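You operate a simulated robot arm through the tools that you are given. There is no shell and no other tool.

The job below is to be done with a simulated robot arm. You get a single attempt, and the scene is never put back.

Task
Leak-test the orange band test pouch and stand it in the done or the fail tray.
Fine: seat it, press the red lever home till the reading stands, bring it back; under 25 kPa is a fail. Set down upright: orange band test pouch.

The check looks at the end state, three seconds after you hand in, the way a careful person would. Anything else that was tipped, shoved, dropped, spilled or broken makes it a failure.

Robot
A 7-joint arm with a fingered hand, fixed in place. Base frame: the origin is at the foot of the arm, x ahead of it, y to its left, z up. Units: m, degrees, N and s.
With the tool pointing down near the work surface it reaches from about 0.34 to 0.76 m from the base axis. Its first joint turns from -166.0 to 166.0 degrees. Payload 4 kg.
The TCP is the grasp point between the finger pads, 0.026 m short of the fingertips. In the tool frame z runs along the fingers and y along their closing line. The gripper opens to 0.132 m. The gripper's body begins 0.073 m behind the TCP. The gripper is a hand of 4 fingers: y runs from the thumb to the fingers, the wrist lies at [0, 0, -0.239] in the tool frame, and closing takes about 1.5 s.
Orientation is that of the tool frame in the base frame, as a unit quaternion [x, y, z, w]. With the fingers straight down and closing along the base's y, the tool's x points along the base's -x, its y along +y and its z along -z.

Tools
- The arm moves only by the tool apply_moves. Its argument "increments" is a list of rows, each a list of 6 numbers: the turn, a rotation vector about the base's x, y, z in units of 6 degrees (1.0 is 6 degrees), then the shift along the base's x, y, z in units of 30 mm (1.0 is 30 mm). In form: [[ax, ay, az, tx, ty, tz], ...]. A call has 1 to 20 rows; each row shifts and turns the commanded pose from where the row before left it. "grip" is the opening, from 0 (shut) to 1 (fully open), set as the call begins (left out, the last holds). A call with a number of a shift or a turn outside -1 to 1 is refused whole. Each row takes 0.2 s and may step no farther than 0.05 m and 8.6 degrees from the row before; otherwise, or with a gripper value out of range, the whole call is refused. Where a pose cannot be reached the arm comes as near as it can. A force on the tool above 40 N (or 10 N above the force at the start of the call, whichever is more), or a blocked arm, ends the call early, and 0.2 s more pass. The fingers move at their own pace (about 0.072 m/s each) and stop on an object; they squeeze with about 22 N. The grip force told is the motor's: it shows also when the fingers shut on nothing. Time passes only in rows, and 0.2 s behind the last, so rows that do not move let the fingers close. It gives the time, the measured TCP pose, the force on the tool (base axes), the opening and the grip force at its end, in the units of the frame above (readings bear some noise), with the torque about the TCP (base axes, N m) and any sound that the robot's microphone picked up.
- Cameras (640 x 400 px; columns grow to the right, rows downward): "scene" is fixed at [0.05, -0.4983, 1.5422]; the picture's right is [0.60, -0.80, 0.00], its down [-0.79, -0.58, -0.20] and it looks along [0.16, 0.12, -0.98] (base axes); focal length 336 px, centre (320, 200). "wrist" rides on the gripper at [0.068, 0.002, -0.097] in the tool frame; the picture's right is [-0.03, 1.00, 0.00], its down [-0.82, -0.02, -0.58] and it looks along [-0.58, -0.01, 0.82] (tool axes); focal length 270 px, centre (320, 200).
- grab_frame(camera): a new picture of that camera. It takes no simulated time.
- slide_trunk(by): slides the trunk up (or, below 0, down) by that many m; the arm rides with it, the base frame stays. It gives what a move gives, with no picture.
- move_fingers(finger1, finger2, finger3, thumb_bend): sets how far each is bent, from 0 (flat) to 100 (curled in); at 30 the hand is open as for a grip, at 70 the pads meet at the TCP. One left out holds its place. A second passes; each finger stops where it meets its share of the squeeze, and holds until it gets a number again. A gripper value or a shape takes the hand back. It gives what a move gives, with no picture; readings hold the bend of each and the force on the fingers (four entries, about 0 where the hand has none), thumb and palm.
- set_grasp(shape): the hand has 4 fingers and takes this shape, open, in about a second: jaw (thumb against the fingers, like two jaws); tri (thumb and two fingers); tip (a fingertip pinch); poke (one finger out to press); point (the index stretched); flat (the hand flat); cup (the hand cupped); fist (a fist). The gripper value then closes the fingers along that shape, each until it touches; the sizes above hold for jaw. It gives what a move gives, with no picture.
- locate(camera, pixels): for up to 12 pixels [column, row] of the newest picture of that camera ("zoom" is the newest enlarged one), the place [x, y, z] in the base frame of the surface seen there, good to about 0.002 m. It takes no simulated time.
- inspect(camera, box): a new picture of the part [left, top, right, bottom] of that camera's present view, enlarged. It takes no simulated time.
- finish_job(): hands the job in; it is judged then, once.

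Unless the task says otherwise, let go and move clear before handing in.

The tools are called after "Request:" as name(argument=value, ...) on one line, values as JSON. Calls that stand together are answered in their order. apply_moves: Moves the arm, as the interface text tells. Its arguments: {"type":"object","properties":{"increments":{"type":"array"},"grip":{"type":"number"}},"required":["increments"]} The other tools are called the same way: slide_trunk (by) slides the trunk up or down; set_grasp (shape) gives the hand a shape; move_fingers (finger1, finger2, finger3, thumb_bend) moves the fingers one by one; grab_frame (camera) takes a picture; locate (camera, pixels) gives the place of the surface under pixels of a picture; inspect (camera, box) takes an enlarged picture of a part of a camera's view; finish_job () hands the job in.

At the start:

```text
time: 0.0
ee_pos: [0.2754, -0.4424, 1.0981]
orientation: [0.001, 1.0, -0.001, 0.0]
contact_force: [0.2, 0.0, 0.3]
moment: [0.04, 0.01, -0.02]
gripper_width: 0.1318
finger_force: 0.1
shape: jaw
bend: [30.0, 30.0, 30.0, 30.0]
finger forces: [0.0, 0.1, 0.0, 0.1, 0.0, 0.0]
trunk travel left (down, up): [-0.5, 0.09]
```

scene: 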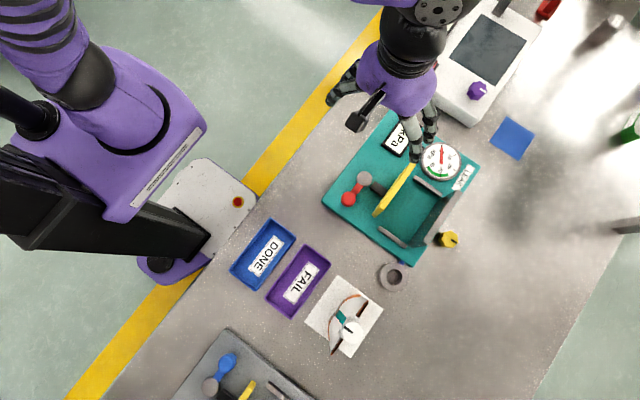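
wrist: 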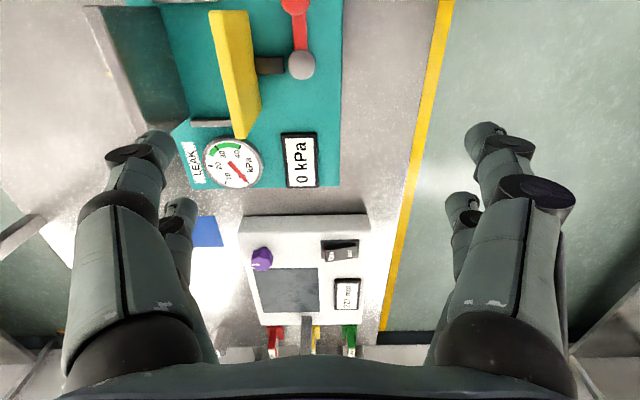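

The scene shows a teal leak tester with a red lever (~350,197), a gauge (~440,162) and DONE/FAIL trays (~262,255 / 298,283); I don't yet see which item is the orange band pouch. I'll enlarge several parts of the view.

Request:
inspect(camera="scene", box=[300, 100, 500, 225])

Request:
inspect(camera="scene", box=[220, 200, 440, 400])

Request:
inspect(camera="scene", box=[440, 0, 640, 250])

Request:
inspect(camera="scene", box=[370, 200, 500, 300])

```text
3.20 times, centred on (400, 162) of scene
```

zoom: 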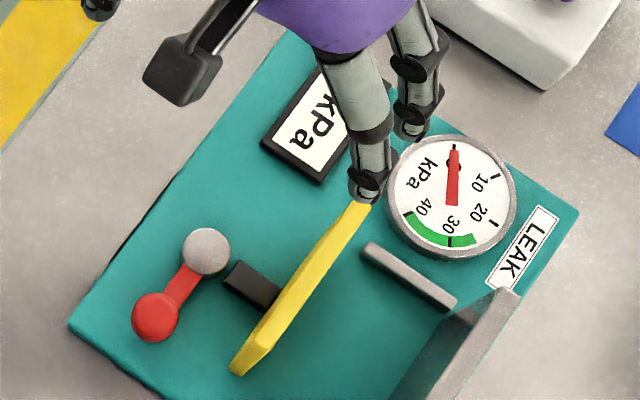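

```text
2.00 times, centred on (330, 300) of scene
```

zoom: 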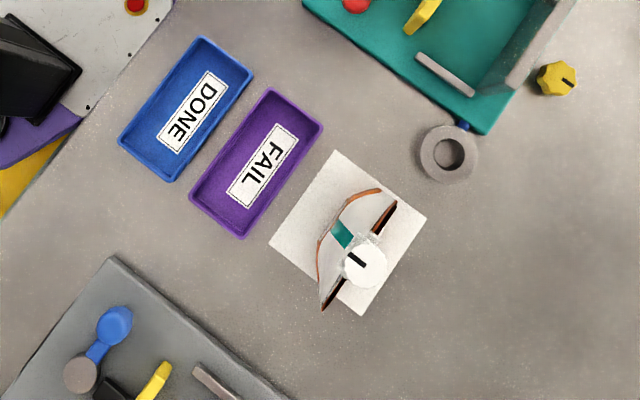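

```text
1.60 times, centred on (540, 125) of scene
```

zoom: 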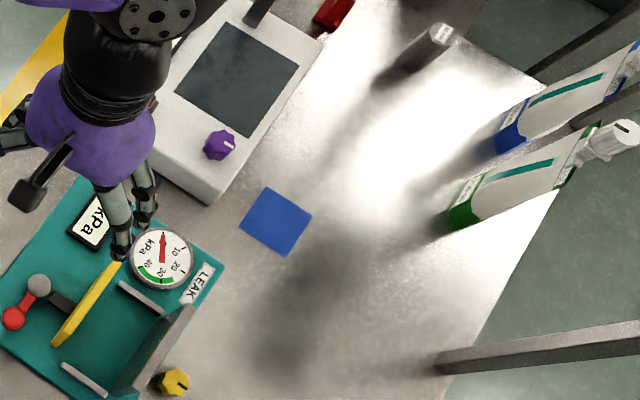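

```text
4.00 times, centred on (435, 250) of scene
```

zoom: 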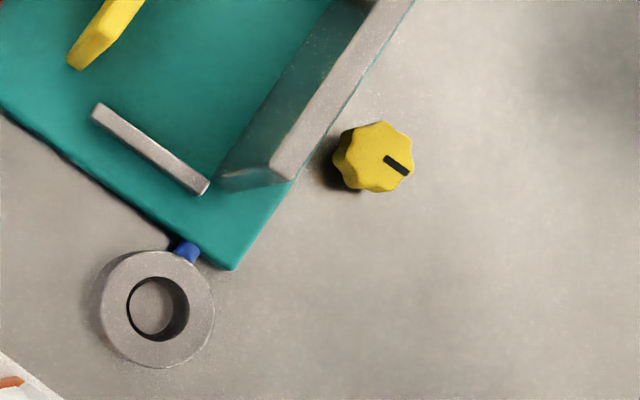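

The item at about (345,325) on a white card looks like a standing pouch with orange edges, and green/blue ones stand at far right (~600,180). I'll enlarge the pouch and the tester and measure them.

Request:
inspect(camera="scene", box=[300, 270, 396, 366])

Request:
locate(camera="scene", pixels=[[350, 328], [340, 318], [330, 353], [366, 302], [305, 321], [345, 277], [382, 310], [350, 357], [360, 292]])

Request:
locate(camera="scene", pixels=[[348, 199], [364, 179], [375, 214], [414, 164], [440, 162], [417, 186], [440, 196], [382, 232], [400, 245], [453, 192], [415, 245], [405, 215]])

Request:
locate(camera="scene", pixels=[[262, 255], [298, 283], [270, 218], [293, 237], [252, 290], [231, 270], [305, 244], [330, 263], [290, 318], [267, 296], [393, 277], [448, 239]])

```text
4.17 times, centred on (348, 318) of scene
```

zoom: 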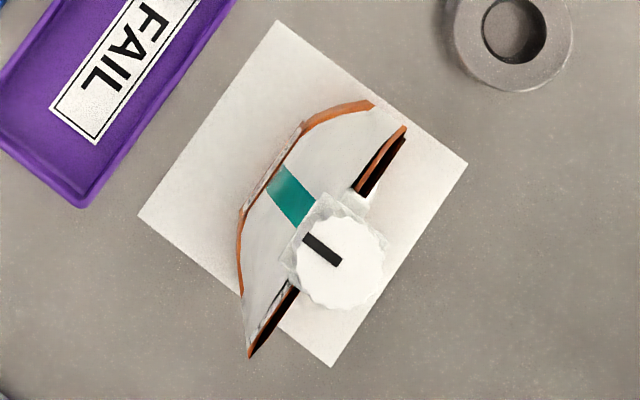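

```text
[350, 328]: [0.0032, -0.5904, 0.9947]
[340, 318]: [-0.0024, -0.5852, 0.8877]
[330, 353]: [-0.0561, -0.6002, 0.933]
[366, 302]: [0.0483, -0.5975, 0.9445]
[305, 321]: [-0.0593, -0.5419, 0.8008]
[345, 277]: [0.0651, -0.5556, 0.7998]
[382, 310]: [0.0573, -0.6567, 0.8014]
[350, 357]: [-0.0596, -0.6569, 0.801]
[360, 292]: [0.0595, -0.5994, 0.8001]
```

```text
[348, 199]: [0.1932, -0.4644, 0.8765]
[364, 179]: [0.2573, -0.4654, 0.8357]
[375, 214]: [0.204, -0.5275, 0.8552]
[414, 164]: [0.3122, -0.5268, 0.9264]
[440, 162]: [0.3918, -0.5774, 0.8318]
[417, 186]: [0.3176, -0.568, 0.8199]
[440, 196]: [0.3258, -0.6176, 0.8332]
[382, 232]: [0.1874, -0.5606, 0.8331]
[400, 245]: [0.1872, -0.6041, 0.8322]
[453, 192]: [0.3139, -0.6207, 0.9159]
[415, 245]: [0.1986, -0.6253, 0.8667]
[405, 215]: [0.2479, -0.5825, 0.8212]
```

```text
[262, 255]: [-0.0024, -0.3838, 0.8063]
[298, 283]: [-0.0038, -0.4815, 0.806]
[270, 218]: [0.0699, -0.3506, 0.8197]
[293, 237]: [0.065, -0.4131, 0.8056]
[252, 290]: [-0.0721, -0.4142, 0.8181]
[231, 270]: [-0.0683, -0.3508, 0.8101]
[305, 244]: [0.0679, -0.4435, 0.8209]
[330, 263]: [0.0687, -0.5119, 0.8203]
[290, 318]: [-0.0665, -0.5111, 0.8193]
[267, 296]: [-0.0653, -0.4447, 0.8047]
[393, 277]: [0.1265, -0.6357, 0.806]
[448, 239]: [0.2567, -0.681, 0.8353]
```

The orange-edged pouch stands on the card with its cap at about (0.003,-0.59,0.995), wide along x; the tester nest sits at x≈0.19–0.32, y≈-0.53…-0.62, the same way round. I'll look closer at the tester with the wrist view.

Request:
inspect(camera="wrist", box=[80, 0, 360, 200])

Request:
inspect(camera="scene", box=[330, 160, 410, 220])

Request:
inspect(camera="scene", box=[380, 180, 480, 260])

Request:
inspect(camera="scene", box=[540, 0, 640, 160])

```text
2.00 times, centred on (220, 100) of wrist
```

zoom: 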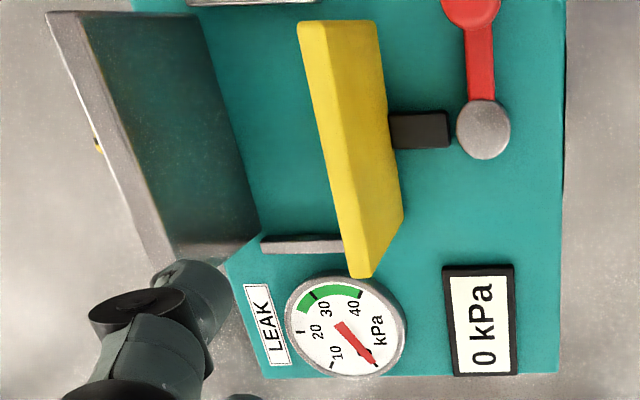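

```text
6.67 times, centred on (370, 190) of scene
```

zoom: 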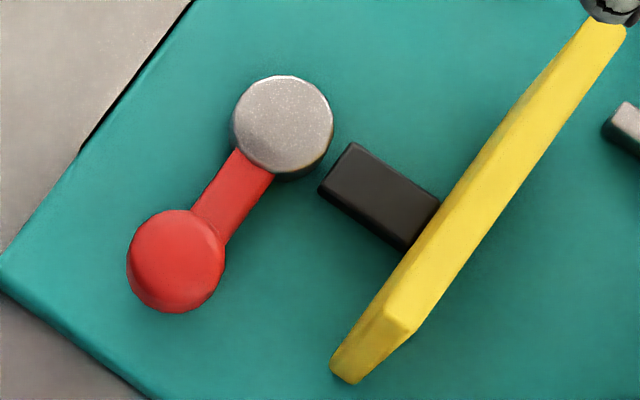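

```text
5.00 times, centred on (430, 220) of scene
```

zoom: 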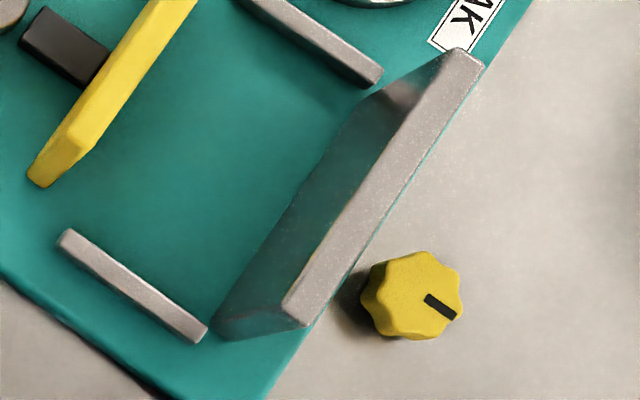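

```text
2.50 times, centred on (590, 80) of scene
```

zoom: 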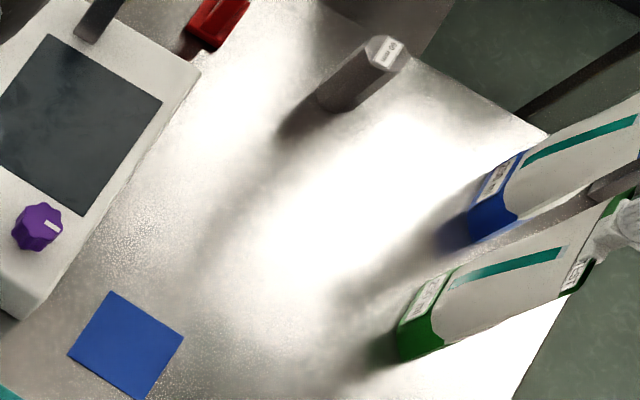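

The lever has a grey hub and a red knob on an arm; I need to know its hinge axis, so I'll measure hub, arm and knob heights from the enlarged view.

Request:
inspect(camera="scene", box=[330, 160, 410, 220])

Request:
locate(camera="zoom", pixels=[[283, 120], [250, 120], [310, 110], [283, 90], [245, 180], [210, 225], [175, 255], [150, 280], [340, 180], [420, 215], [120, 200], [270, 300]])

Request:
locate(camera="zoom", pixels=[[358, 150], [390, 190], [405, 245], [330, 205], [400, 320], [385, 310], [340, 365], [500, 150], [590, 50], [550, 180], [285, 165], [180, 300]])

```text
6.67 times, centred on (370, 190) of scene
```

zoom: 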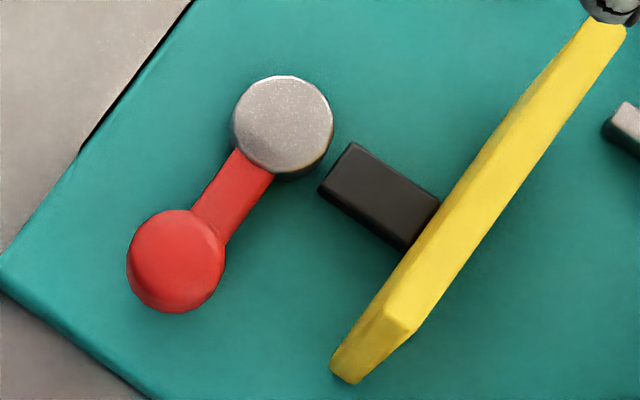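

```text
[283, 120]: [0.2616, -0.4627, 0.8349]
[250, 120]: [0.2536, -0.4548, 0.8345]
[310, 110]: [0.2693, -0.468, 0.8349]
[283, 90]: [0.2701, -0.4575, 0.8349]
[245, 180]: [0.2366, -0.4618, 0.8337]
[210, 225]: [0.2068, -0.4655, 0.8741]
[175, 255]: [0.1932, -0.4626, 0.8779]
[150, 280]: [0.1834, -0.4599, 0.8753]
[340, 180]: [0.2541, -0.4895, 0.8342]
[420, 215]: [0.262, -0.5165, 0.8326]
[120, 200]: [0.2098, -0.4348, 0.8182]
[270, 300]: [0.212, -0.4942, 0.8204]
```

```text
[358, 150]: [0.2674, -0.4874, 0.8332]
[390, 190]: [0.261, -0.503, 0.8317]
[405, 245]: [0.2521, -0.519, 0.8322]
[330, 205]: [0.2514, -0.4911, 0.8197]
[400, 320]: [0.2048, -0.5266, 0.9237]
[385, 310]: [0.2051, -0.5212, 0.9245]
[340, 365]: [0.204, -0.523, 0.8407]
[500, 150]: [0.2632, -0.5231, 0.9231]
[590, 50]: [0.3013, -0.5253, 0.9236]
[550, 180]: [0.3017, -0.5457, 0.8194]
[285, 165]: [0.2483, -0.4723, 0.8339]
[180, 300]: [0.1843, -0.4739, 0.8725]
```

The lever is a flat arm turning about the vertical hub at (0.261,-0.463) with a knob post at (0.193,-0.4645), top z≈0.877. I'll first move above the pouch to study it with the wrist camera.

Request:
apply_moves(increments=[[0, 0, 0, -0.917, -0.509, 0.17], [0, 0, 0, -0.917, -0.509, 0.17], [0, 0, 0, -0.917, -0.509, 0.17], [0, 0, 0, -0.917, -0.509, 0.17], [0, 0, 0, -0.917, -0.509, 0.17], [0, 0, 0, -0.917, -0.509, 0.17], [0, 0, 0, -0.917, -0.509, 0.17], [0, 0, 0, -0.917, -0.509, 0.17], [0, 0, 0, -0.917, -0.509, 0.17], [0, 0, 0, -0.917, -0.509, 0.17], [0, 0, 0, 0, 0, 0]], grip=1)

Request:
grab_frame(camera="wrist")

Request:
grab_frame(camera="scene")

```text
time: 2.4
ee_pos: [-0.0009, -0.5982, 1.1449]
orientation: [0.001, 1.0, 0.0, -0.001]
contact_force: [-0.2, -0.2, 0.2]
moment: [0.02, -0.02, -0.01]
gripper_width: 0.1319
finger_force: 0.2
shape: jaw
bend: [30.0, 30.0, 30.0, 30.0]
finger forces: [0.1, 0.0, 0.1, 0.0, 0.0, 0.1]
trunk travel left (down, up): [-0.5, 0.09]
```

```text
taken
```

wrist: 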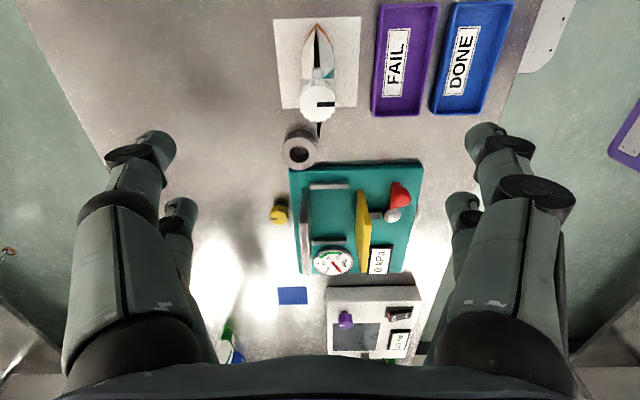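

```text
taken
```

scene: 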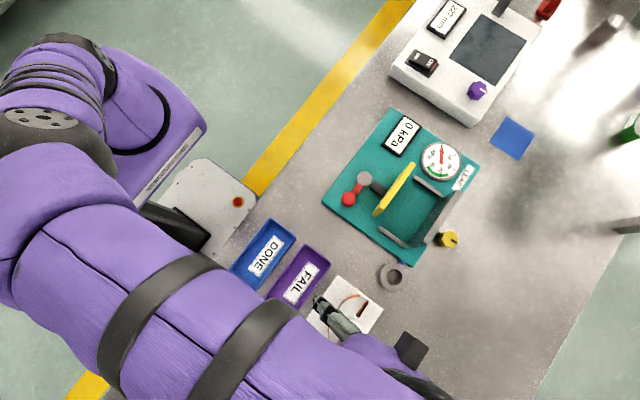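

The pouch shows at (318,85) in the wrist view with the cap at (318,103). I'll enlarge it and measure.

Request:
inspect(camera="wrist", box=[256, 10, 384, 140])

Request:
locate(camera="wrist", pixels=[[318, 103], [301, 103], [335, 103], [318, 87], [318, 120], [318, 130], [317, 30], [330, 70], [308, 70], [300, 150], [279, 62], [360, 62]])

```text
3.08 times, centred on (320, 75) of wrist
```

zoom: 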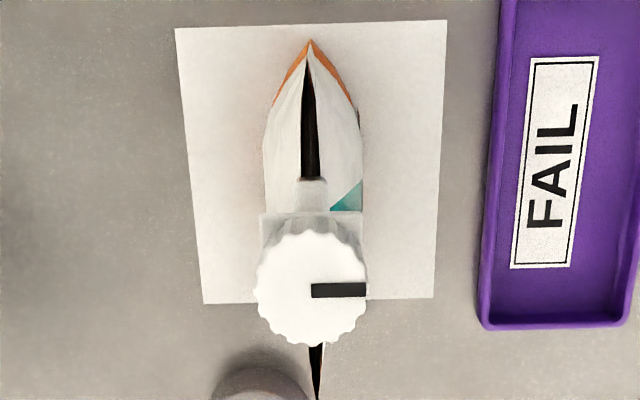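

```text
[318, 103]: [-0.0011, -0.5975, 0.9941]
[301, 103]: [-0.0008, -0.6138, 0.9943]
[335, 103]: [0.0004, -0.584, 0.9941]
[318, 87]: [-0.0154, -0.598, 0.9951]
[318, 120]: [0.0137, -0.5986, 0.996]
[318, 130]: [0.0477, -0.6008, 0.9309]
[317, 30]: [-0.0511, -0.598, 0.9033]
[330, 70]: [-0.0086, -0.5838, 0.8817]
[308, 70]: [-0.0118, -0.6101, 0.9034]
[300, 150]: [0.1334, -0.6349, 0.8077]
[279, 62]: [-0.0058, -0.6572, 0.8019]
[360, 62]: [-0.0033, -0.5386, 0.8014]
```

The cap centre is about (-0.001,-0.599) with top z≈0.994 and diameter ≈0.035. Let me measure the collar and the base bulge from the enlarged wrist view.

Request:
locate(camera="zoom", pixels=[[265, 140], [265, 190], [358, 130], [360, 175], [262, 225], [364, 225], [310, 45], [316, 390], [280, 90], [345, 90], [270, 225], [312, 195]])

Request:
inspect(camera="scene", box=[300, 270, 396, 366])

```text
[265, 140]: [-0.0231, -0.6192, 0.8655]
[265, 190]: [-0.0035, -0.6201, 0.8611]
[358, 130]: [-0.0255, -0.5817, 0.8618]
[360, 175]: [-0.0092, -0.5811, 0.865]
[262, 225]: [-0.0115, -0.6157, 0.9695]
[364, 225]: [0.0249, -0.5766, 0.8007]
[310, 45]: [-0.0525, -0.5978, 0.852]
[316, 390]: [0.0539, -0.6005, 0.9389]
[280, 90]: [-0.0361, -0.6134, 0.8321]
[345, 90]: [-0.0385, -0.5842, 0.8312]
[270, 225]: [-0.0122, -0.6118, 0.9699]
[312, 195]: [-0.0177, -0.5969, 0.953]
```

```text
4.17 times, centred on (348, 318) of scene
```

zoom: 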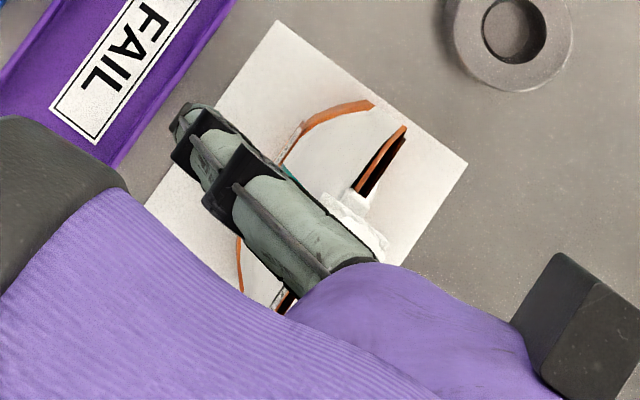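

The pouch is about 0.106 wide (x), 0.04 thick (y), with cap and collar at z≈0.965–0.994; the hand is already centred. I'll descend to TCP z≈0.975, then close on the cap.

Request:
apply_moves(increments=[[0, 0, 0, 0, 0, -0.944], [0, 0, 0, 0, 0, -0.944], [0, 0, 0, 0, 0, -0.944], [0, 0, 0, 0, 0, -0.944], [0, 0, 0, 0, 0, -0.944], [0, 0, 0, 0, 0, -0.944], [0, 0, 0, 0, 0, 0]])

Request:
grab_frame(camera="wrist")

Request:
grab_frame(camera="scene")

```text
time: 4.0
ee_pos: [0.003, -0.5963, 0.9767]
orientation: [0.0, 1.0, 0.0, 0.0]
contact_force: [-0.5, 0.1, 0.8]
moment: [0.03, -0.03, 0.0]
gripper_width: 0.1319
finger_force: 0.1
shape: jaw
bend: [30.0, 30.0, 30.0, 30.0]
finger forces: [0.1, 0.0, 0.0, 0.0, 0.1, 0.0]
trunk travel left (down, up): [-0.5, 0.09]
```

```text
taken
```

wrist: 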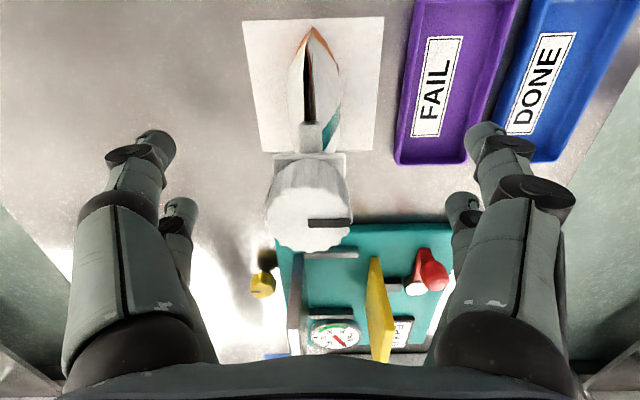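

```text
taken
```

scene: 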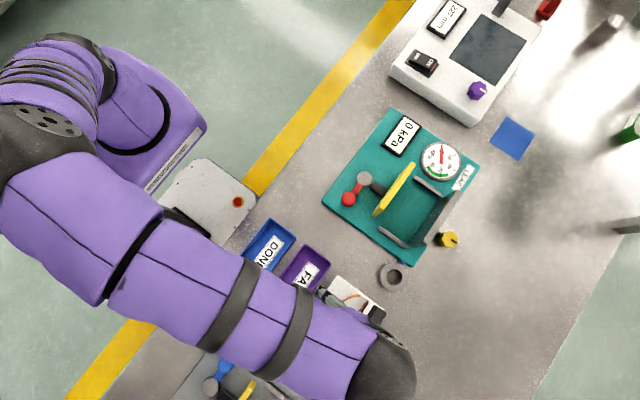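

The cap is at (309,205) in the wrist view, slightly left of centre; I'll measure it to fix centring before closing.

Request:
locate(camera="wrist", pixels=[[308, 215], [270, 215], [348, 215], [308, 192], [308, 248], [275, 160], [345, 160], [310, 135]])

```text
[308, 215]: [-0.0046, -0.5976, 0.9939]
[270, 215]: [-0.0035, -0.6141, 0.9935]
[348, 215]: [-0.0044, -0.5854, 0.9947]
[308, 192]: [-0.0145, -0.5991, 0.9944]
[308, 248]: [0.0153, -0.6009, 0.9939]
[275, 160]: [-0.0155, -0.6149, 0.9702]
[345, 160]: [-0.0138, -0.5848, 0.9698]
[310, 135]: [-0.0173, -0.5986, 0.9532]
```

Cap centre is about (0.000,-0.5995); I'll nudge by (-2,-3,-4 mm) and close on the cap.

Request:
apply_moves(increments=[[0, 0, 0, -0.07, -0.1, -0.13], [0, 0, 0, 0, 0, 0]])

Request:
apply_moves(increments=[[0, 0, 0, 0, 0, 0], [0, 0, 0, 0, 0, 0], [0, 0, 0, 0, 0, 0], [0, 0, 0, 0, 0, 0], [0, 0, 0, 0, 0, 0], [0, 0, 0, 0, 0, 0], [0, 0, 0, 0, 0, 0], [0, 0, 0, 0, 0, 0], [0, 0, 0, 0, 0, 0]], grip=0)

Request:
grab_frame(camera="wrist")

```text
time: 4.6
ee_pos: [-0.0013, -0.5987, 0.9744]
orientation: [0.0, 1.0, 0.0, 0.0]
contact_force: [0.2, -0.5, -0.1]
moment: [0.02, -0.01, -0.01]
gripper_width: 0.132
finger_force: 0.1
shape: jaw
bend: [30.0, 30.0, 30.0, 30.0]
finger forces: [0.0, 0.0, 0.1, 0.0, 0.0, 0.0]
trunk travel left (down, up): [-0.5, 0.09]
```

```text
time: 6.6
ee_pos: [-0.0012, -0.5989, 0.9748]
orientation: [0.0, 1.0, -0.001, 0.0]
contact_force: [-0.2, -1.1, 7.1]
moment: [0.02, -0.08, -0.03]
gripper_width: 0.0021
finger_force: 21.6
shape: jaw
bend: [71.0, 71.0, 71.0, 71.0]
finger forces: [18.5, 18.9, 22.1, 0.0, 18.2, 0.0]
trunk travel left (down, up): [-0.5, 0.09]
```

```text
taken
```

wrist: 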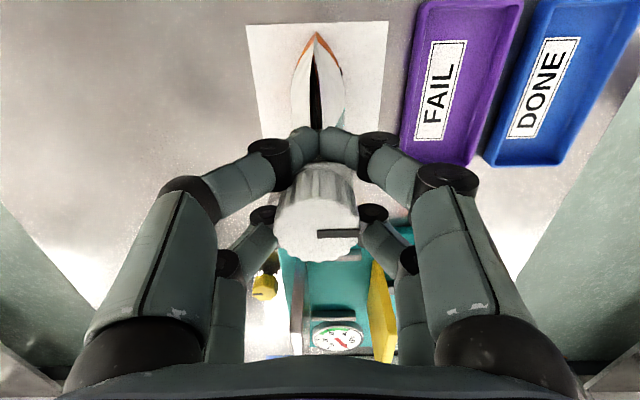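

The fingers closed below the collar on the thin top seal either side of the spout (width 0.002, ~20 N on each); the seal is pinched at both sides of the cap. I'll lift 20 mm slowly and check that it comes along plumb.

Request:
apply_moves(increments=[[0, 0, 0, 0, 0, 0.1], [0, 0, 0, 0, 0, 0.15], [0, 0, 0, 0, 0, 0.2], [0, 0, 0, 0, 0, 0.25], [0, 0, 0, 0, 0, 0.3], [0, 0, 0, 0, 0, 0]])

Request:
grab_frame(camera="wrist")

Request:
inspect(camera="scene", box=[280, 240, 420, 370])

```text
time: 8.0
ee_pos: [-0.0032, -0.5975, 1.004]
orientation: [0.0, 1.0, 0.0, -0.001]
contact_force: [0.1, -0.7, -2.2]
moment: [0.03, 0.01, 0.02]
gripper_width: 0.0018
finger_force: 21.9
shape: jaw
bend: [71.0, 70.0, 71.0, 71.0]
finger forces: [17.2, 20.0, 20.7, 0.0, 17.2, 0.1]
trunk travel left (down, up): [-0.5, 0.09]
```

```text
taken
```

wrist: 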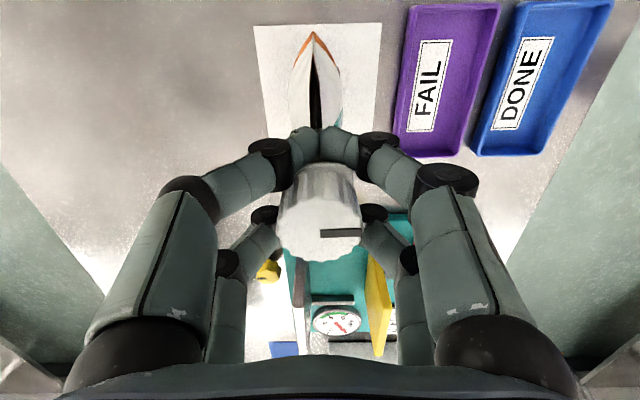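

```text
3.08 times, centred on (350, 305) of scene
```

zoom: 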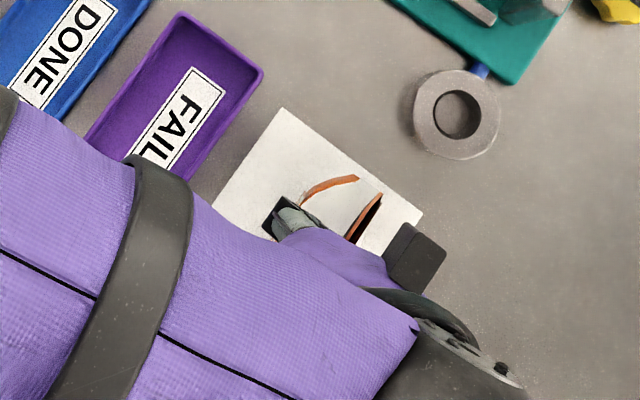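

The tool now carries about 2.2 N, so the pouch is lifted. I'll measure the cap against the TCP and the pouch tilt.

Request:
locate(camera="wrist", pixels=[[320, 225], [282, 225], [360, 225], [320, 195], [320, 258], [317, 35], [292, 100], [341, 100], [317, 60]])

Request:
inspect(camera="wrist", box=[240, 20, 400, 270])

```text
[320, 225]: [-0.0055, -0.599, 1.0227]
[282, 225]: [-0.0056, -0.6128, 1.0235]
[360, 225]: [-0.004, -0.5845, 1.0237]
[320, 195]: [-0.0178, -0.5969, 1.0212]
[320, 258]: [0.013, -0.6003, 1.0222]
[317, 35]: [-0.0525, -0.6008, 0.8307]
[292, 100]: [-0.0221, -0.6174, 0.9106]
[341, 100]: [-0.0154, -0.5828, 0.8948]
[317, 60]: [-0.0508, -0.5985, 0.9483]
```

```text
1.60 times, centred on (320, 145) of wrist
```

zoom: 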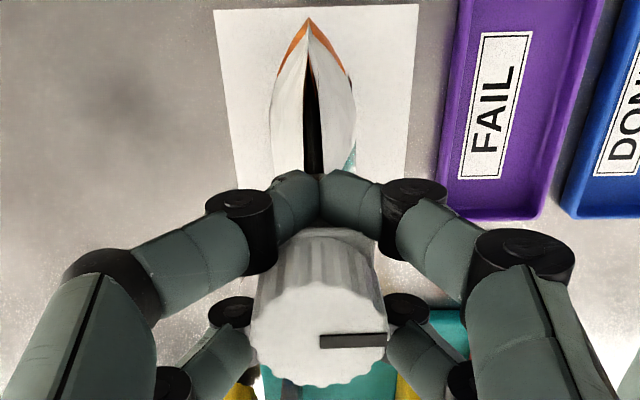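

The cap top is level (z 1.021–1.023), so the pouch hangs plumb with its bottom ≈0.175 below the TCP. Now I'll measure the nest accurately.

Request:
inspect(camera="scene", box=[370, 160, 482, 266])

```text
3.77 times, centred on (426, 213) of scene
```

zoom: 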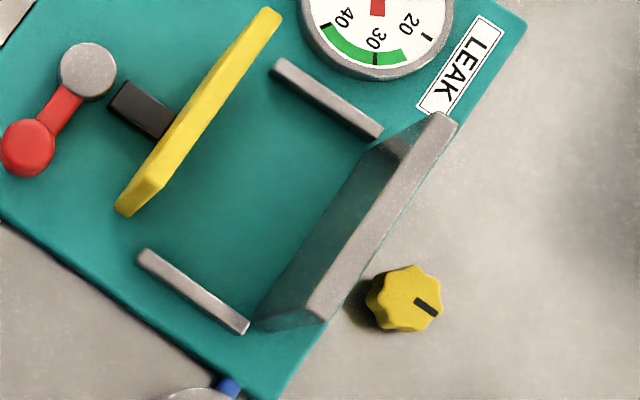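

Request:
locate(camera="zoom", pixels=[[284, 66], [278, 74], [325, 100], [318, 106], [376, 130], [148, 255], [195, 287], [198, 280], [240, 325], [400, 180], [320, 305], [440, 125]])

Request:
locate(camera="zoom", pixels=[[270, 330], [300, 260], [350, 180], [290, 290], [260, 300], [230, 200], [270, 15], [205, 110], [152, 180], [310, 315], [345, 300], [390, 150]])

```text
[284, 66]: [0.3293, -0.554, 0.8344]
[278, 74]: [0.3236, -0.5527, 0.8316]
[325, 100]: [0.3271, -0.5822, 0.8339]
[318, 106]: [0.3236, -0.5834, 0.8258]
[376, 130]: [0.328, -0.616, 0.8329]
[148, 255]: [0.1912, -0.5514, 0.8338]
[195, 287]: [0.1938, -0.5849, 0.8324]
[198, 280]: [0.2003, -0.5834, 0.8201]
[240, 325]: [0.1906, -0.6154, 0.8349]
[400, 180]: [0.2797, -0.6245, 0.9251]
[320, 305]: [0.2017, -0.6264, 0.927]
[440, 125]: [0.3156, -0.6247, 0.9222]
```

```text
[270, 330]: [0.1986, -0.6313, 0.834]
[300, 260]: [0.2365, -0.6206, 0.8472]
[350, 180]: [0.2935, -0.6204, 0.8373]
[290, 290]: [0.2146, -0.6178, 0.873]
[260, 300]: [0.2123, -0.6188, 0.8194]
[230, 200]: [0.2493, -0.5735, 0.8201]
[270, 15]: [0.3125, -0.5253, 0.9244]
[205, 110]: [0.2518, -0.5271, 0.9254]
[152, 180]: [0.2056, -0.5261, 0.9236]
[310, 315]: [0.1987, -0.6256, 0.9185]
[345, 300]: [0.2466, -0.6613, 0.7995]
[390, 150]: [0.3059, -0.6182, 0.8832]
```

The nest spans x 0.196–0.323 and y from the wall face -0.619 to the plate -0.531, floor z 0.820, walls up to 0.927. I'll raise to TCP z≈1.13 and carry the pouch above the nest centre (0.259,-0.586).

Request:
apply_moves(increments=[[0, 0, 0, 0, 0, 0.5], [0, 0, 0, 0, 0, 0.9], [0, 0, 0, 0, 0, 0.95], [0, 0, 0, 0, 0, 0.95], [0, 0, 0, 0, 0, 0.867], [0, 0, 0, 0.3, 0, 0], [0, 0, 0, 0.7, 0.04, 0], [0, 0, 0, 0.9, 0.04, 0], [0, 0, 0, 0.9, 0.04, 0], [0, 0, 0, 0.9, 0.04, 0], [0, 0, 0, 0.9, 0.04, 0], [0, 0, 0, 0.9, 0.04, 0], [0, 0, 0, 0.9, 0.04, 0], [0, 0, 0, 0.9, 0.04, 0], [0, 0, 0, 0.7, 0.04, 0], [0, 0, 0, 0.5, 0.04, 0], [0, 0, 0, 0.193, 0, 0], [0, 0, 0, 0, 0, 0]])

Request:
grab_frame(camera="wrist")

Request:
grab_frame(camera="scene")

```text
time: 11.8
ee_pos: [0.2573, -0.587, 1.1288]
orientation: [0.0, 1.0, 0.0, 0.0]
contact_force: [-0.7, 0.1, -2.6]
moment: [-0.03, 0.0, 0.0]
gripper_width: 0.0018
finger_force: 22.1
shape: jaw
bend: [71.0, 70.0, 71.0, 70.0]
finger forces: [17.4, 25.0, 20.3, 0.0, 17.7, 0.0]
trunk travel left (down, up): [-0.5, 0.09]
```

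```text
taken
```

wrist: 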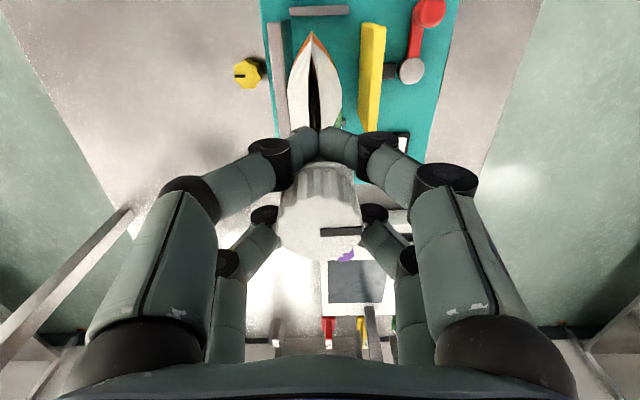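

```text
taken
```

scene: 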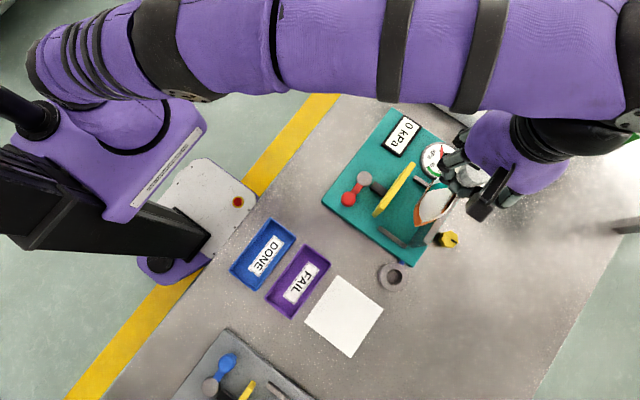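

The pouch hangs above the nest (wrist: pouch at 315,85 between wall 275 and plate 372). I'll verify its offsets before lowering.

Request:
inspect(camera="wrist", box=[230, 0, 430, 150])

Request:
locate(camera="wrist", pixels=[[312, 36], [316, 60], [292, 90], [340, 90], [320, 225], [320, 258], [282, 225], [360, 225], [277, 60], [372, 60], [320, 11], [345, 20]])

```text
2.67 times, centred on (330, 75) of wrist
```

zoom: 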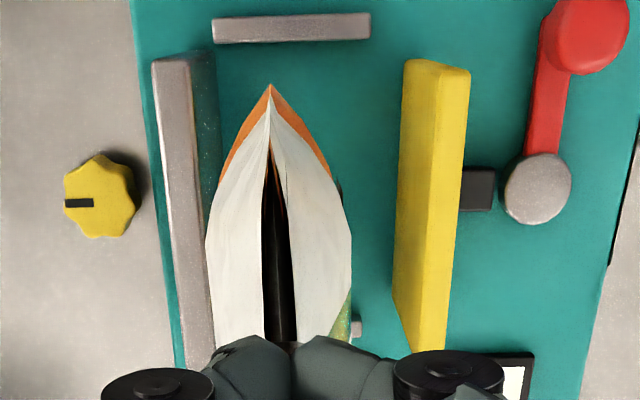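

```text
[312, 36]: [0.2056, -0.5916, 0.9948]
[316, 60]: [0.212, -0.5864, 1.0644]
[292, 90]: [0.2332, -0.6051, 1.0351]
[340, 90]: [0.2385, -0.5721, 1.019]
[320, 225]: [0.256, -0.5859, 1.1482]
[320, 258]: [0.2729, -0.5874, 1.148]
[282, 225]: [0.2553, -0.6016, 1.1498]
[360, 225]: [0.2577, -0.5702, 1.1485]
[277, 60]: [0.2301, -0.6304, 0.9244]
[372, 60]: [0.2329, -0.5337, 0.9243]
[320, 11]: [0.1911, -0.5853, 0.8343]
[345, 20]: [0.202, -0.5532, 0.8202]
```

Offsets are good (pouch centre ≈0.2585,-0.588; clearance to wall ≈10 mm). I'll lower 126 mm straight down, then approach the floor gently.

Request:
apply_moves(increments=[[0, 0, 0, 0, 0, -0.4], [0, 0, 0, 0, 0, -0.5], [0, 0, 0, 0, 0, -0.5], [0, 0, 0, 0, 0, -0.5], [0, 0, 0, 0, 0, -0.5], [0, 0, 0, 0, 0, -0.5], [0, 0, 0, 0, 0, -0.5], [0, 0, 0, 0, 0, -0.4], [0, 0, 0, 0, 0, -0.25], [0, 0, 0, 0, 0, -0.15], [0, 0, 0, 0, 0, 0]])

Request:
grab_frame(camera="wrist")

Request:
inspect(camera="scene", box=[330, 100, 510, 270])

```text
time: 14.2
ee_pos: [0.2559, -0.5853, 1.0031]
orientation: [0.0, 1.0, 0.0, 0.0]
contact_force: [0.6, 0.3, -1.7]
moment: [-0.01, 0.01, -0.01]
gripper_width: 0.0018
finger_force: 22.3
shape: jaw
bend: [71.0, 70.0, 71.0, 70.0]
finger forces: [17.6, 26.4, 19.6, 0.0, 18.4, 0.0]
trunk travel left (down, up): [-0.5, 0.09]
```

```text
taken
```

wrist: 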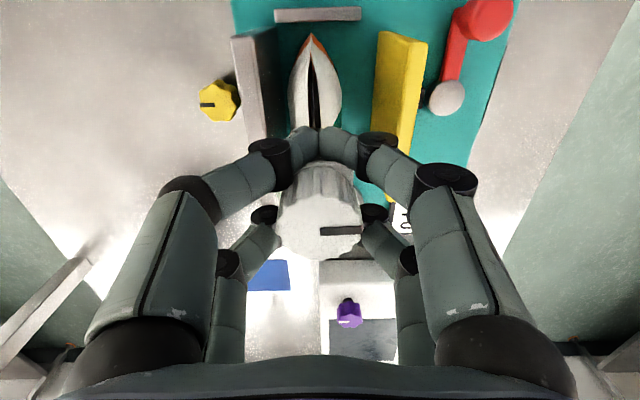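

```text
2.35 times, centred on (420, 185) of scene
```

zoom: 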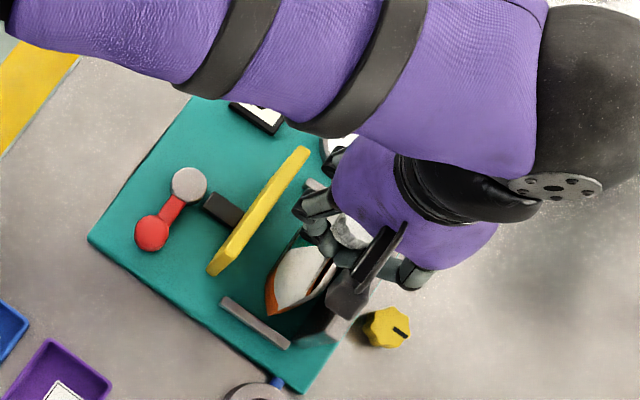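

The pouch is between the plate and the wall about 9 mm above the floor. I'll lower 7 mm, then feel for contact.

Request:
apply_moves(increments=[[0, 0, 0, 0, 0, -0.06], [0, 0, 0, 0, 0, -0.06], [0, 0, 0, 0, 0, -0.06], [0, 0, 0, 0, 0, -0.05], [0, 0, 0, 0, 0, 0]])

Request:
apply_moves(increments=[[0, 0, 0, 0, 0, -0.05], [0, 0, 0, 0, 0, 0]])

```text
time: 15.4
ee_pos: [0.2556, -0.5872, 0.9962]
orientation: [0.001, 1.0, 0.001, 0.001]
contact_force: [-0.4, 0.6, -2.8]
moment: [0.02, 0.03, 0.04]
gripper_width: 0.0017
finger_force: 21.7
shape: jaw
bend: [71.0, 70.0, 71.0, 70.0]
finger forces: [17.6, 26.4, 19.7, 0.0, 18.7, 0.0]
trunk travel left (down, up): [-0.5, 0.09]
```

```text
time: 16.0
ee_pos: [0.2563, -0.5852, 0.9957]
orientation: [0.0, 1.0, -0.001, 0.0]
contact_force: [0.8, -0.6, 2.5]
moment: [-0.05, 0.15, 0.02]
gripper_width: 0.0017
finger_force: 21.9
shape: jaw
bend: [71.0, 70.0, 71.0, 70.0]
finger forces: [18.7, 26.9, 19.7, 0.0, 20.3, 0.0]
trunk travel left (down, up): [-0.5, 0.09]
```

Contact at the floor (force went from -2.8 to +2.5 N), so the pouch is seated. I'll open the fingers and look.

Request:
apply_moves(increments=[[0, 0, 0, 0, 0, 0], [0, 0, 0, 0, 0, 0], [0, 0, 0, 0, 0, 0], [0, 0, 0, 0, 0, 0], [0, 0, 0, 0, 0, 0], [0, 0, 0, 0, 0, 0], [0, 0, 0, 0, 0, 0], [0, 0, 0, 0, 0, 0]], grip=0.8)

Request:
grab_frame(camera="wrist")

```text
time: 17.8
ee_pos: [0.2565, -0.5868, 0.9948]
orientation: [0.0, 1.0, 0.0, 0.0]
contact_force: [0.0, 0.0, -0.4]
moment: [0.02, -0.01, 0.0]
gripper_width: 0.1053
finger_force: 0.0
shape: jaw
bend: [59.0, 59.0, 59.0, 45.0]
finger forces: [0.0, 0.0, 0.0, 0.0, 0.1, 0.1]
trunk travel left (down, up): [-0.5, 0.09]
```

```text
taken
```

wrist: 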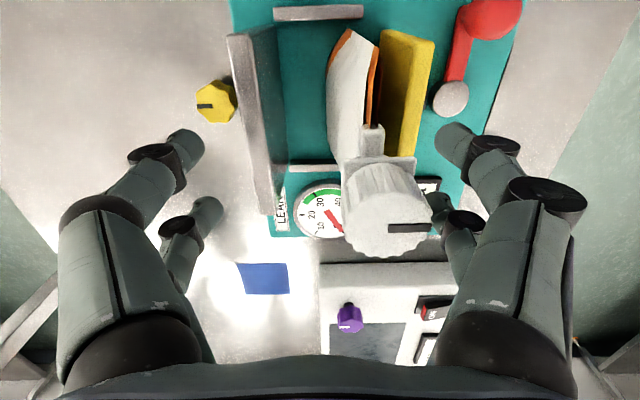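

The pouch has tipped toward the yellow plate (cap now at ~(385,215)). I'll measure how far it leans.

Request:
locate(camera="wrist", pixels=[[385, 215], [345, 215], [425, 215], [385, 245], [370, 140], [345, 40], [335, 90], [370, 90], [400, 60], [260, 80], [350, 150], [412, 170]])

Request:
inspect(camera="wrist", box=[220, 10, 480, 270])

Request:
inspect(camera="scene", box=[330, 100, 510, 270])

```text
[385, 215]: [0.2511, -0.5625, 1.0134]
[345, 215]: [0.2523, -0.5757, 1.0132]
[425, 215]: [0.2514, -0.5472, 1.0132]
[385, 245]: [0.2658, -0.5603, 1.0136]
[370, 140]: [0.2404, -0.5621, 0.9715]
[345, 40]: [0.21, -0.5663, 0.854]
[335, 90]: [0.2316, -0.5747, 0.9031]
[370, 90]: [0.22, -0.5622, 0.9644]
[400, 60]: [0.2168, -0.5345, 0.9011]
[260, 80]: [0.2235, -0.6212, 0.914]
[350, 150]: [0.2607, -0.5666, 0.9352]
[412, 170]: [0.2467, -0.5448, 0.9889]
```

```text
1.54 times, centred on (350, 140) of wrist
```

zoom: 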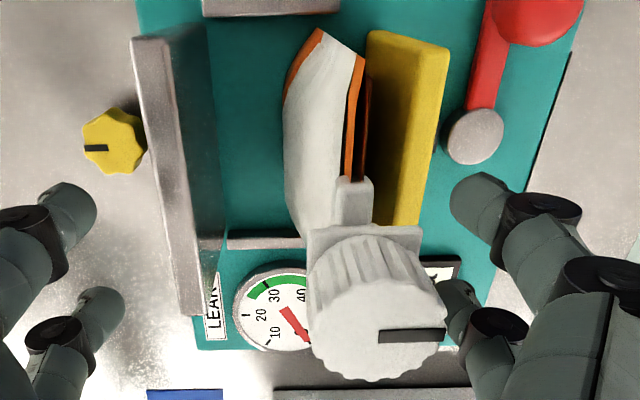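

```text
2.35 times, centred on (420, 185) of scene
```

zoom: 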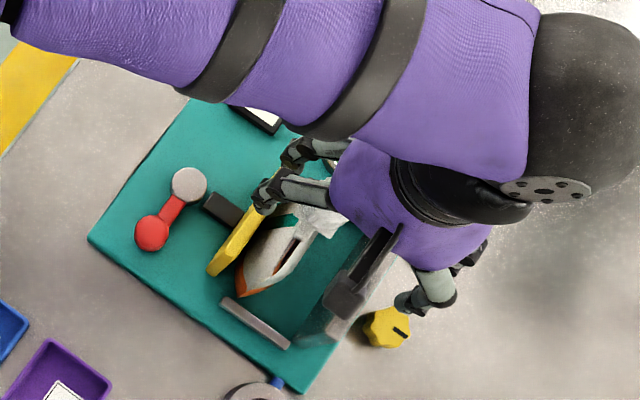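

The cap top is level at z≈1.0133 across its width, so the pouch stands upright but was dragged 25 mm toward +y on release (centre y≈-0.5615). I'll recentre the hand on it, regrip, and set it back mid-nest with a gentler release.

Request:
apply_moves(increments=[[0, 0, 0, 0, 0.4, 0], [0, 0, 0, 0, 0.43, 0], [0, 0, 0, 0, 0, 0]])

Request:
grab_frame(camera="wrist")

```text
time: 18.6
ee_pos: [0.2565, -0.5609, 0.9955]
orientation: [0.0, 1.0, 0.001, 0.0]
contact_force: [0.5, 0.1, 0.0]
moment: [0.0, 0.03, 0.04]
gripper_width: 0.1054
finger_force: 0.1
shape: jaw
bend: [59.0, 59.0, 59.0, 45.0]
finger forces: [0.0, 0.0, 0.1, 0.0, 0.0, 0.0]
trunk travel left (down, up): [-0.5, 0.09]
```

```text
taken
```

wrist: 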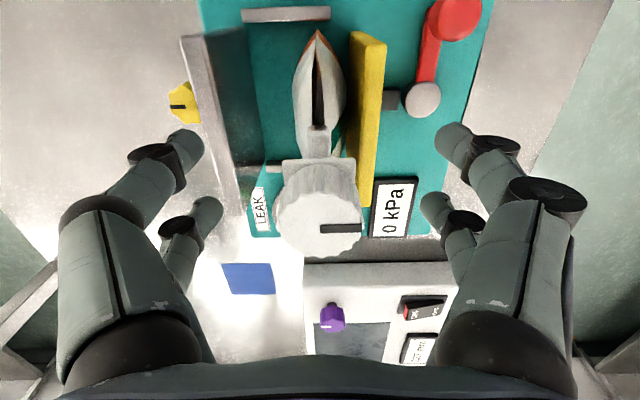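

The cap is now centred (column 318). Closing again.

Request:
apply_moves(increments=[[0, 0, 0, 0, 0, 0], [0, 0, 0, 0, 0, 0], [0, 0, 0, 0, 0, 0], [0, 0, 0, 0, 0, 0], [0, 0, 0, 0, 0, 0], [0, 0, 0, 0, 0, 0], [0, 0, 0, 0, 0, 0], [0, 0, 0, 0, 0, 0], [0, 0, 0, 0, 0, 0]], grip=0)

Request:
apply_moves(increments=[[0, 0, 0, 0, 0, 0.1], [0, 0, 0, 0, 0, 0.12], [0, 0, 0, 0, 0, 0]])

Request:
grab_frame(camera="wrist")

```text
time: 20.6
ee_pos: [0.2573, -0.5598, 0.9963]
orientation: [0.0, 1.0, 0.0, 0.0]
contact_force: [0.5, 0.7, 1.5]
moment: [0.06, -0.1, 0.02]
gripper_width: 0.0003
finger_force: 21.5
shape: jaw
bend: [70.0, 70.0, 69.0, 72.0]
finger forces: [0.0, 20.5, 26.5, 0.0, 0.0, 0.0]
trunk travel left (down, up): [-0.5, 0.09]
```

```text
time: 21.4
ee_pos: [0.2577, -0.5626, 1.0026]
orientation: [0.0, 1.0, 0.0, 0.001]
contact_force: [-0.2, 0.3, -3.2]
moment: [-0.01, 0.0, -0.01]
gripper_width: 0.0001
finger_force: 22.0
shape: jaw
bend: [70.0, 70.0, 69.0, 72.0]
finger forces: [0.0, 20.2, 26.6, 0.0, 0.0, 0.1]
trunk travel left (down, up): [-0.5, 0.09]
```

```text
taken
```

wrist: 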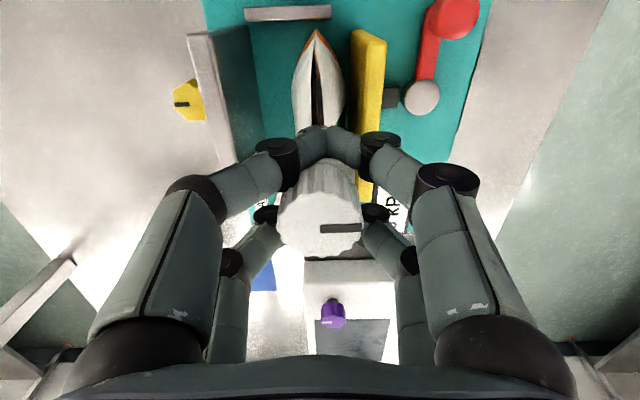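

The pouch is lifted a few millimetres (about -3 N). I'll shift it to y≈-0.587 and lower it again to contact.

Request:
apply_moves(increments=[[0, 0, 0, 0.05, -0.28, 0], [0, 0, 0, 0.05, -0.28, 0], [0, 0, 0, 0, -0.27, 0], [0, 0, 0, 0, 0, 0], [0, 0, 0, 0, 0, -0.1], [0, 0, 0, 0, 0, -0.1], [0, 0, 0, 0, 0, 0]])

Request:
apply_moves(increments=[[0, 0, 0, 0, 0, -0.03], [0, 0, 0, 0, 0, 0]])

Request:
grab_frame(camera="wrist")

```text
time: 23.0
ee_pos: [0.2601, -0.5862, 0.9955]
orientation: [0.0, 1.0, 0.0, 0.0]
contact_force: [0.3, -1.1, 1.5]
moment: [-0.02, 0.04, -0.06]
gripper_width: 0.0002
finger_force: 22.1
shape: jaw
bend: [70.0, 70.0, 69.0, 72.0]
finger forces: [0.0, 20.6, 27.5, 0.1, 0.0, 0.1]
trunk travel left (down, up): [-0.5, 0.09]
```

```text
time: 23.6
ee_pos: [0.2608, -0.5856, 0.9963]
orientation: [0.0, 1.0, -0.001, 0.002]
contact_force: [0.6, -1.2, 10.3]
moment: [0.02, -0.09, -0.02]
gripper_width: 0.0
finger_force: 22.1
shape: jaw
bend: [71.0, 70.0, 69.0, 72.0]
finger forces: [0.0, 21.5, 29.9, 0.0, 0.0, 0.1]
trunk travel left (down, up): [-0.5, 0.09]
```

```text
taken
```

wrist: 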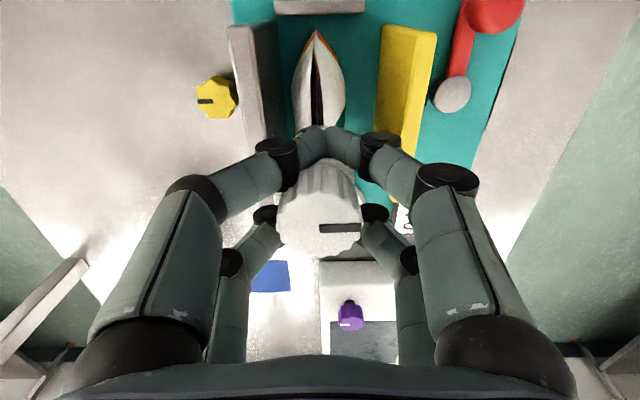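

It's in contact (10 N push). I'll back off slightly and open in small steps to see how thumb and fingers move.

Request:
apply_moves(increments=[[0, 0, 0, 0, 0, 0.02], [0, 0, 0, 0, 0, 0]])

Request:
apply_moves(increments=[[0, 0, 0, 0, 0, 0], [0, 0, 0, 0, 0, 0]], grip=0.08)

Request:
grab_frame(camera="wrist")

```text
time: 24.2
ee_pos: [0.2602, -0.5866, 0.9944]
orientation: [0.0, 1.0, 0.0, -0.001]
contact_force: [0.4, -1.6, 9.3]
moment: [-0.06, -0.09, 0.0]
gripper_width: 0.0
finger_force: 22.4
shape: jaw
bend: [71.0, 70.0, 69.0, 72.0]
finger forces: [0.0, 21.3, 30.0, 0.0, 0.0, 0.0]
trunk travel left (down, up): [-0.5, 0.09]
```

```text
time: 24.8
ee_pos: [0.2616, -0.5863, 0.9947]
orientation: [0.001, 1.0, 0.001, 0.0]
contact_force: [0.1, 0.1, 2.3]
moment: [0.0, 0.03, -0.06]
gripper_width: 0.008
finger_force: 0.0
shape: jaw
bend: [72.0, 72.0, 72.0, 71.0]
finger forces: [5.5, 4.7, 7.7, 0.0, 6.9, 0.0]
trunk travel left (down, up): [-0.5, 0.09]
```

```text
taken
```

wrist: 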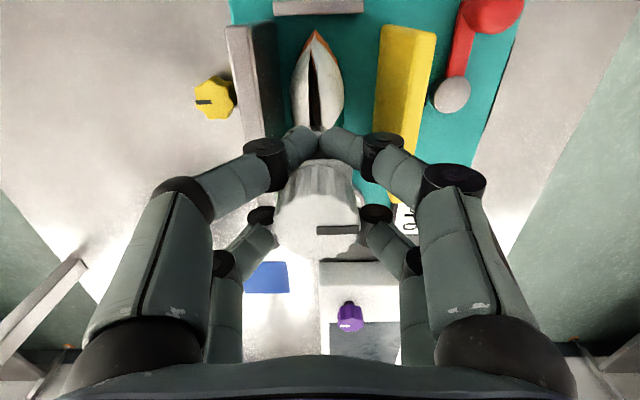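

The hand is easing off (forces 5–8 N, cap still at column 316). Opening further in steps.

Request:
apply_moves(increments=[[0, 0, 0, 0, 0, 0.02], [0, 0, 0, 0, 0, 0]], grip=0.16)

Request:
grab_frame(camera="wrist")

Request:
apply_moves(increments=[[0, 0, 0, 0, 0, 0], [0, 0, 0, 0, 0, 0]], grip=0.25)

Request:
grab_frame(camera="wrist")

```text
time: 25.4
ee_pos: [0.261, -0.5862, 0.9971]
orientation: [0.0, 1.0, 0.001, 0.0]
contact_force: [0.6, 0.1, -1.9]
moment: [0.05, 0.01, -0.01]
gripper_width: 0.0208
finger_force: 0.0
shape: jaw
bend: [73.0, 73.0, 72.0, 70.0]
finger forces: [0.0, 0.0, 10.4, 0.0, 10.3, 0.1]
trunk travel left (down, up): [-0.5, 0.09]
```

```text
taken
```

wrist: 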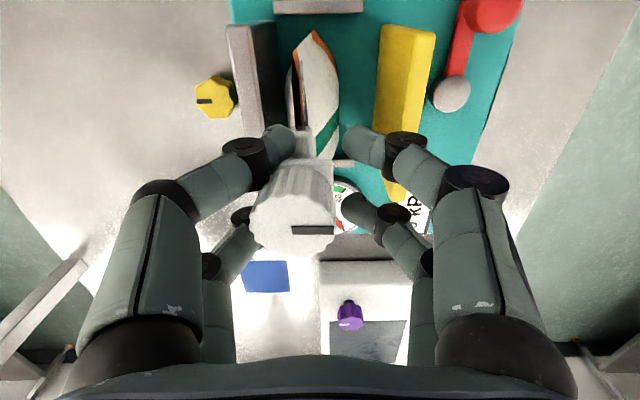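

```text
time: 26.0
ee_pos: [0.2607, -0.5858, 0.9962]
orientation: [0.0, 1.0, 0.001, 0.0]
contact_force: [-0.2, 0.7, -2.3]
moment: [0.09, 0.0, -0.02]
gripper_width: 0.0321
finger_force: 0.0
shape: jaw
bend: [73.0, 73.0, 73.0, 70.0]
finger forces: [0.1, 0.1, 10.4, 0.1, 10.4, 0.0]
trunk travel left (down, up): [-0.5, 0.09]
```

```text
taken
```

wrist: 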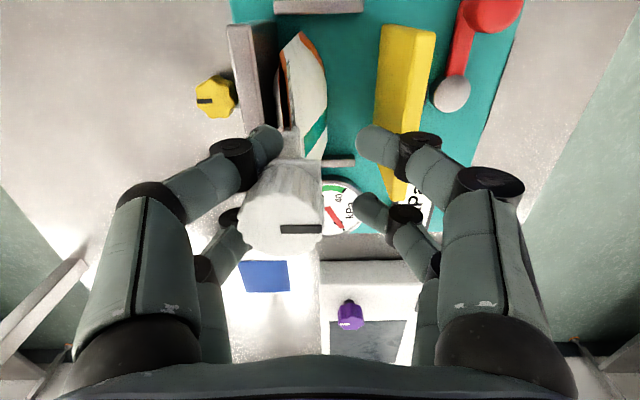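

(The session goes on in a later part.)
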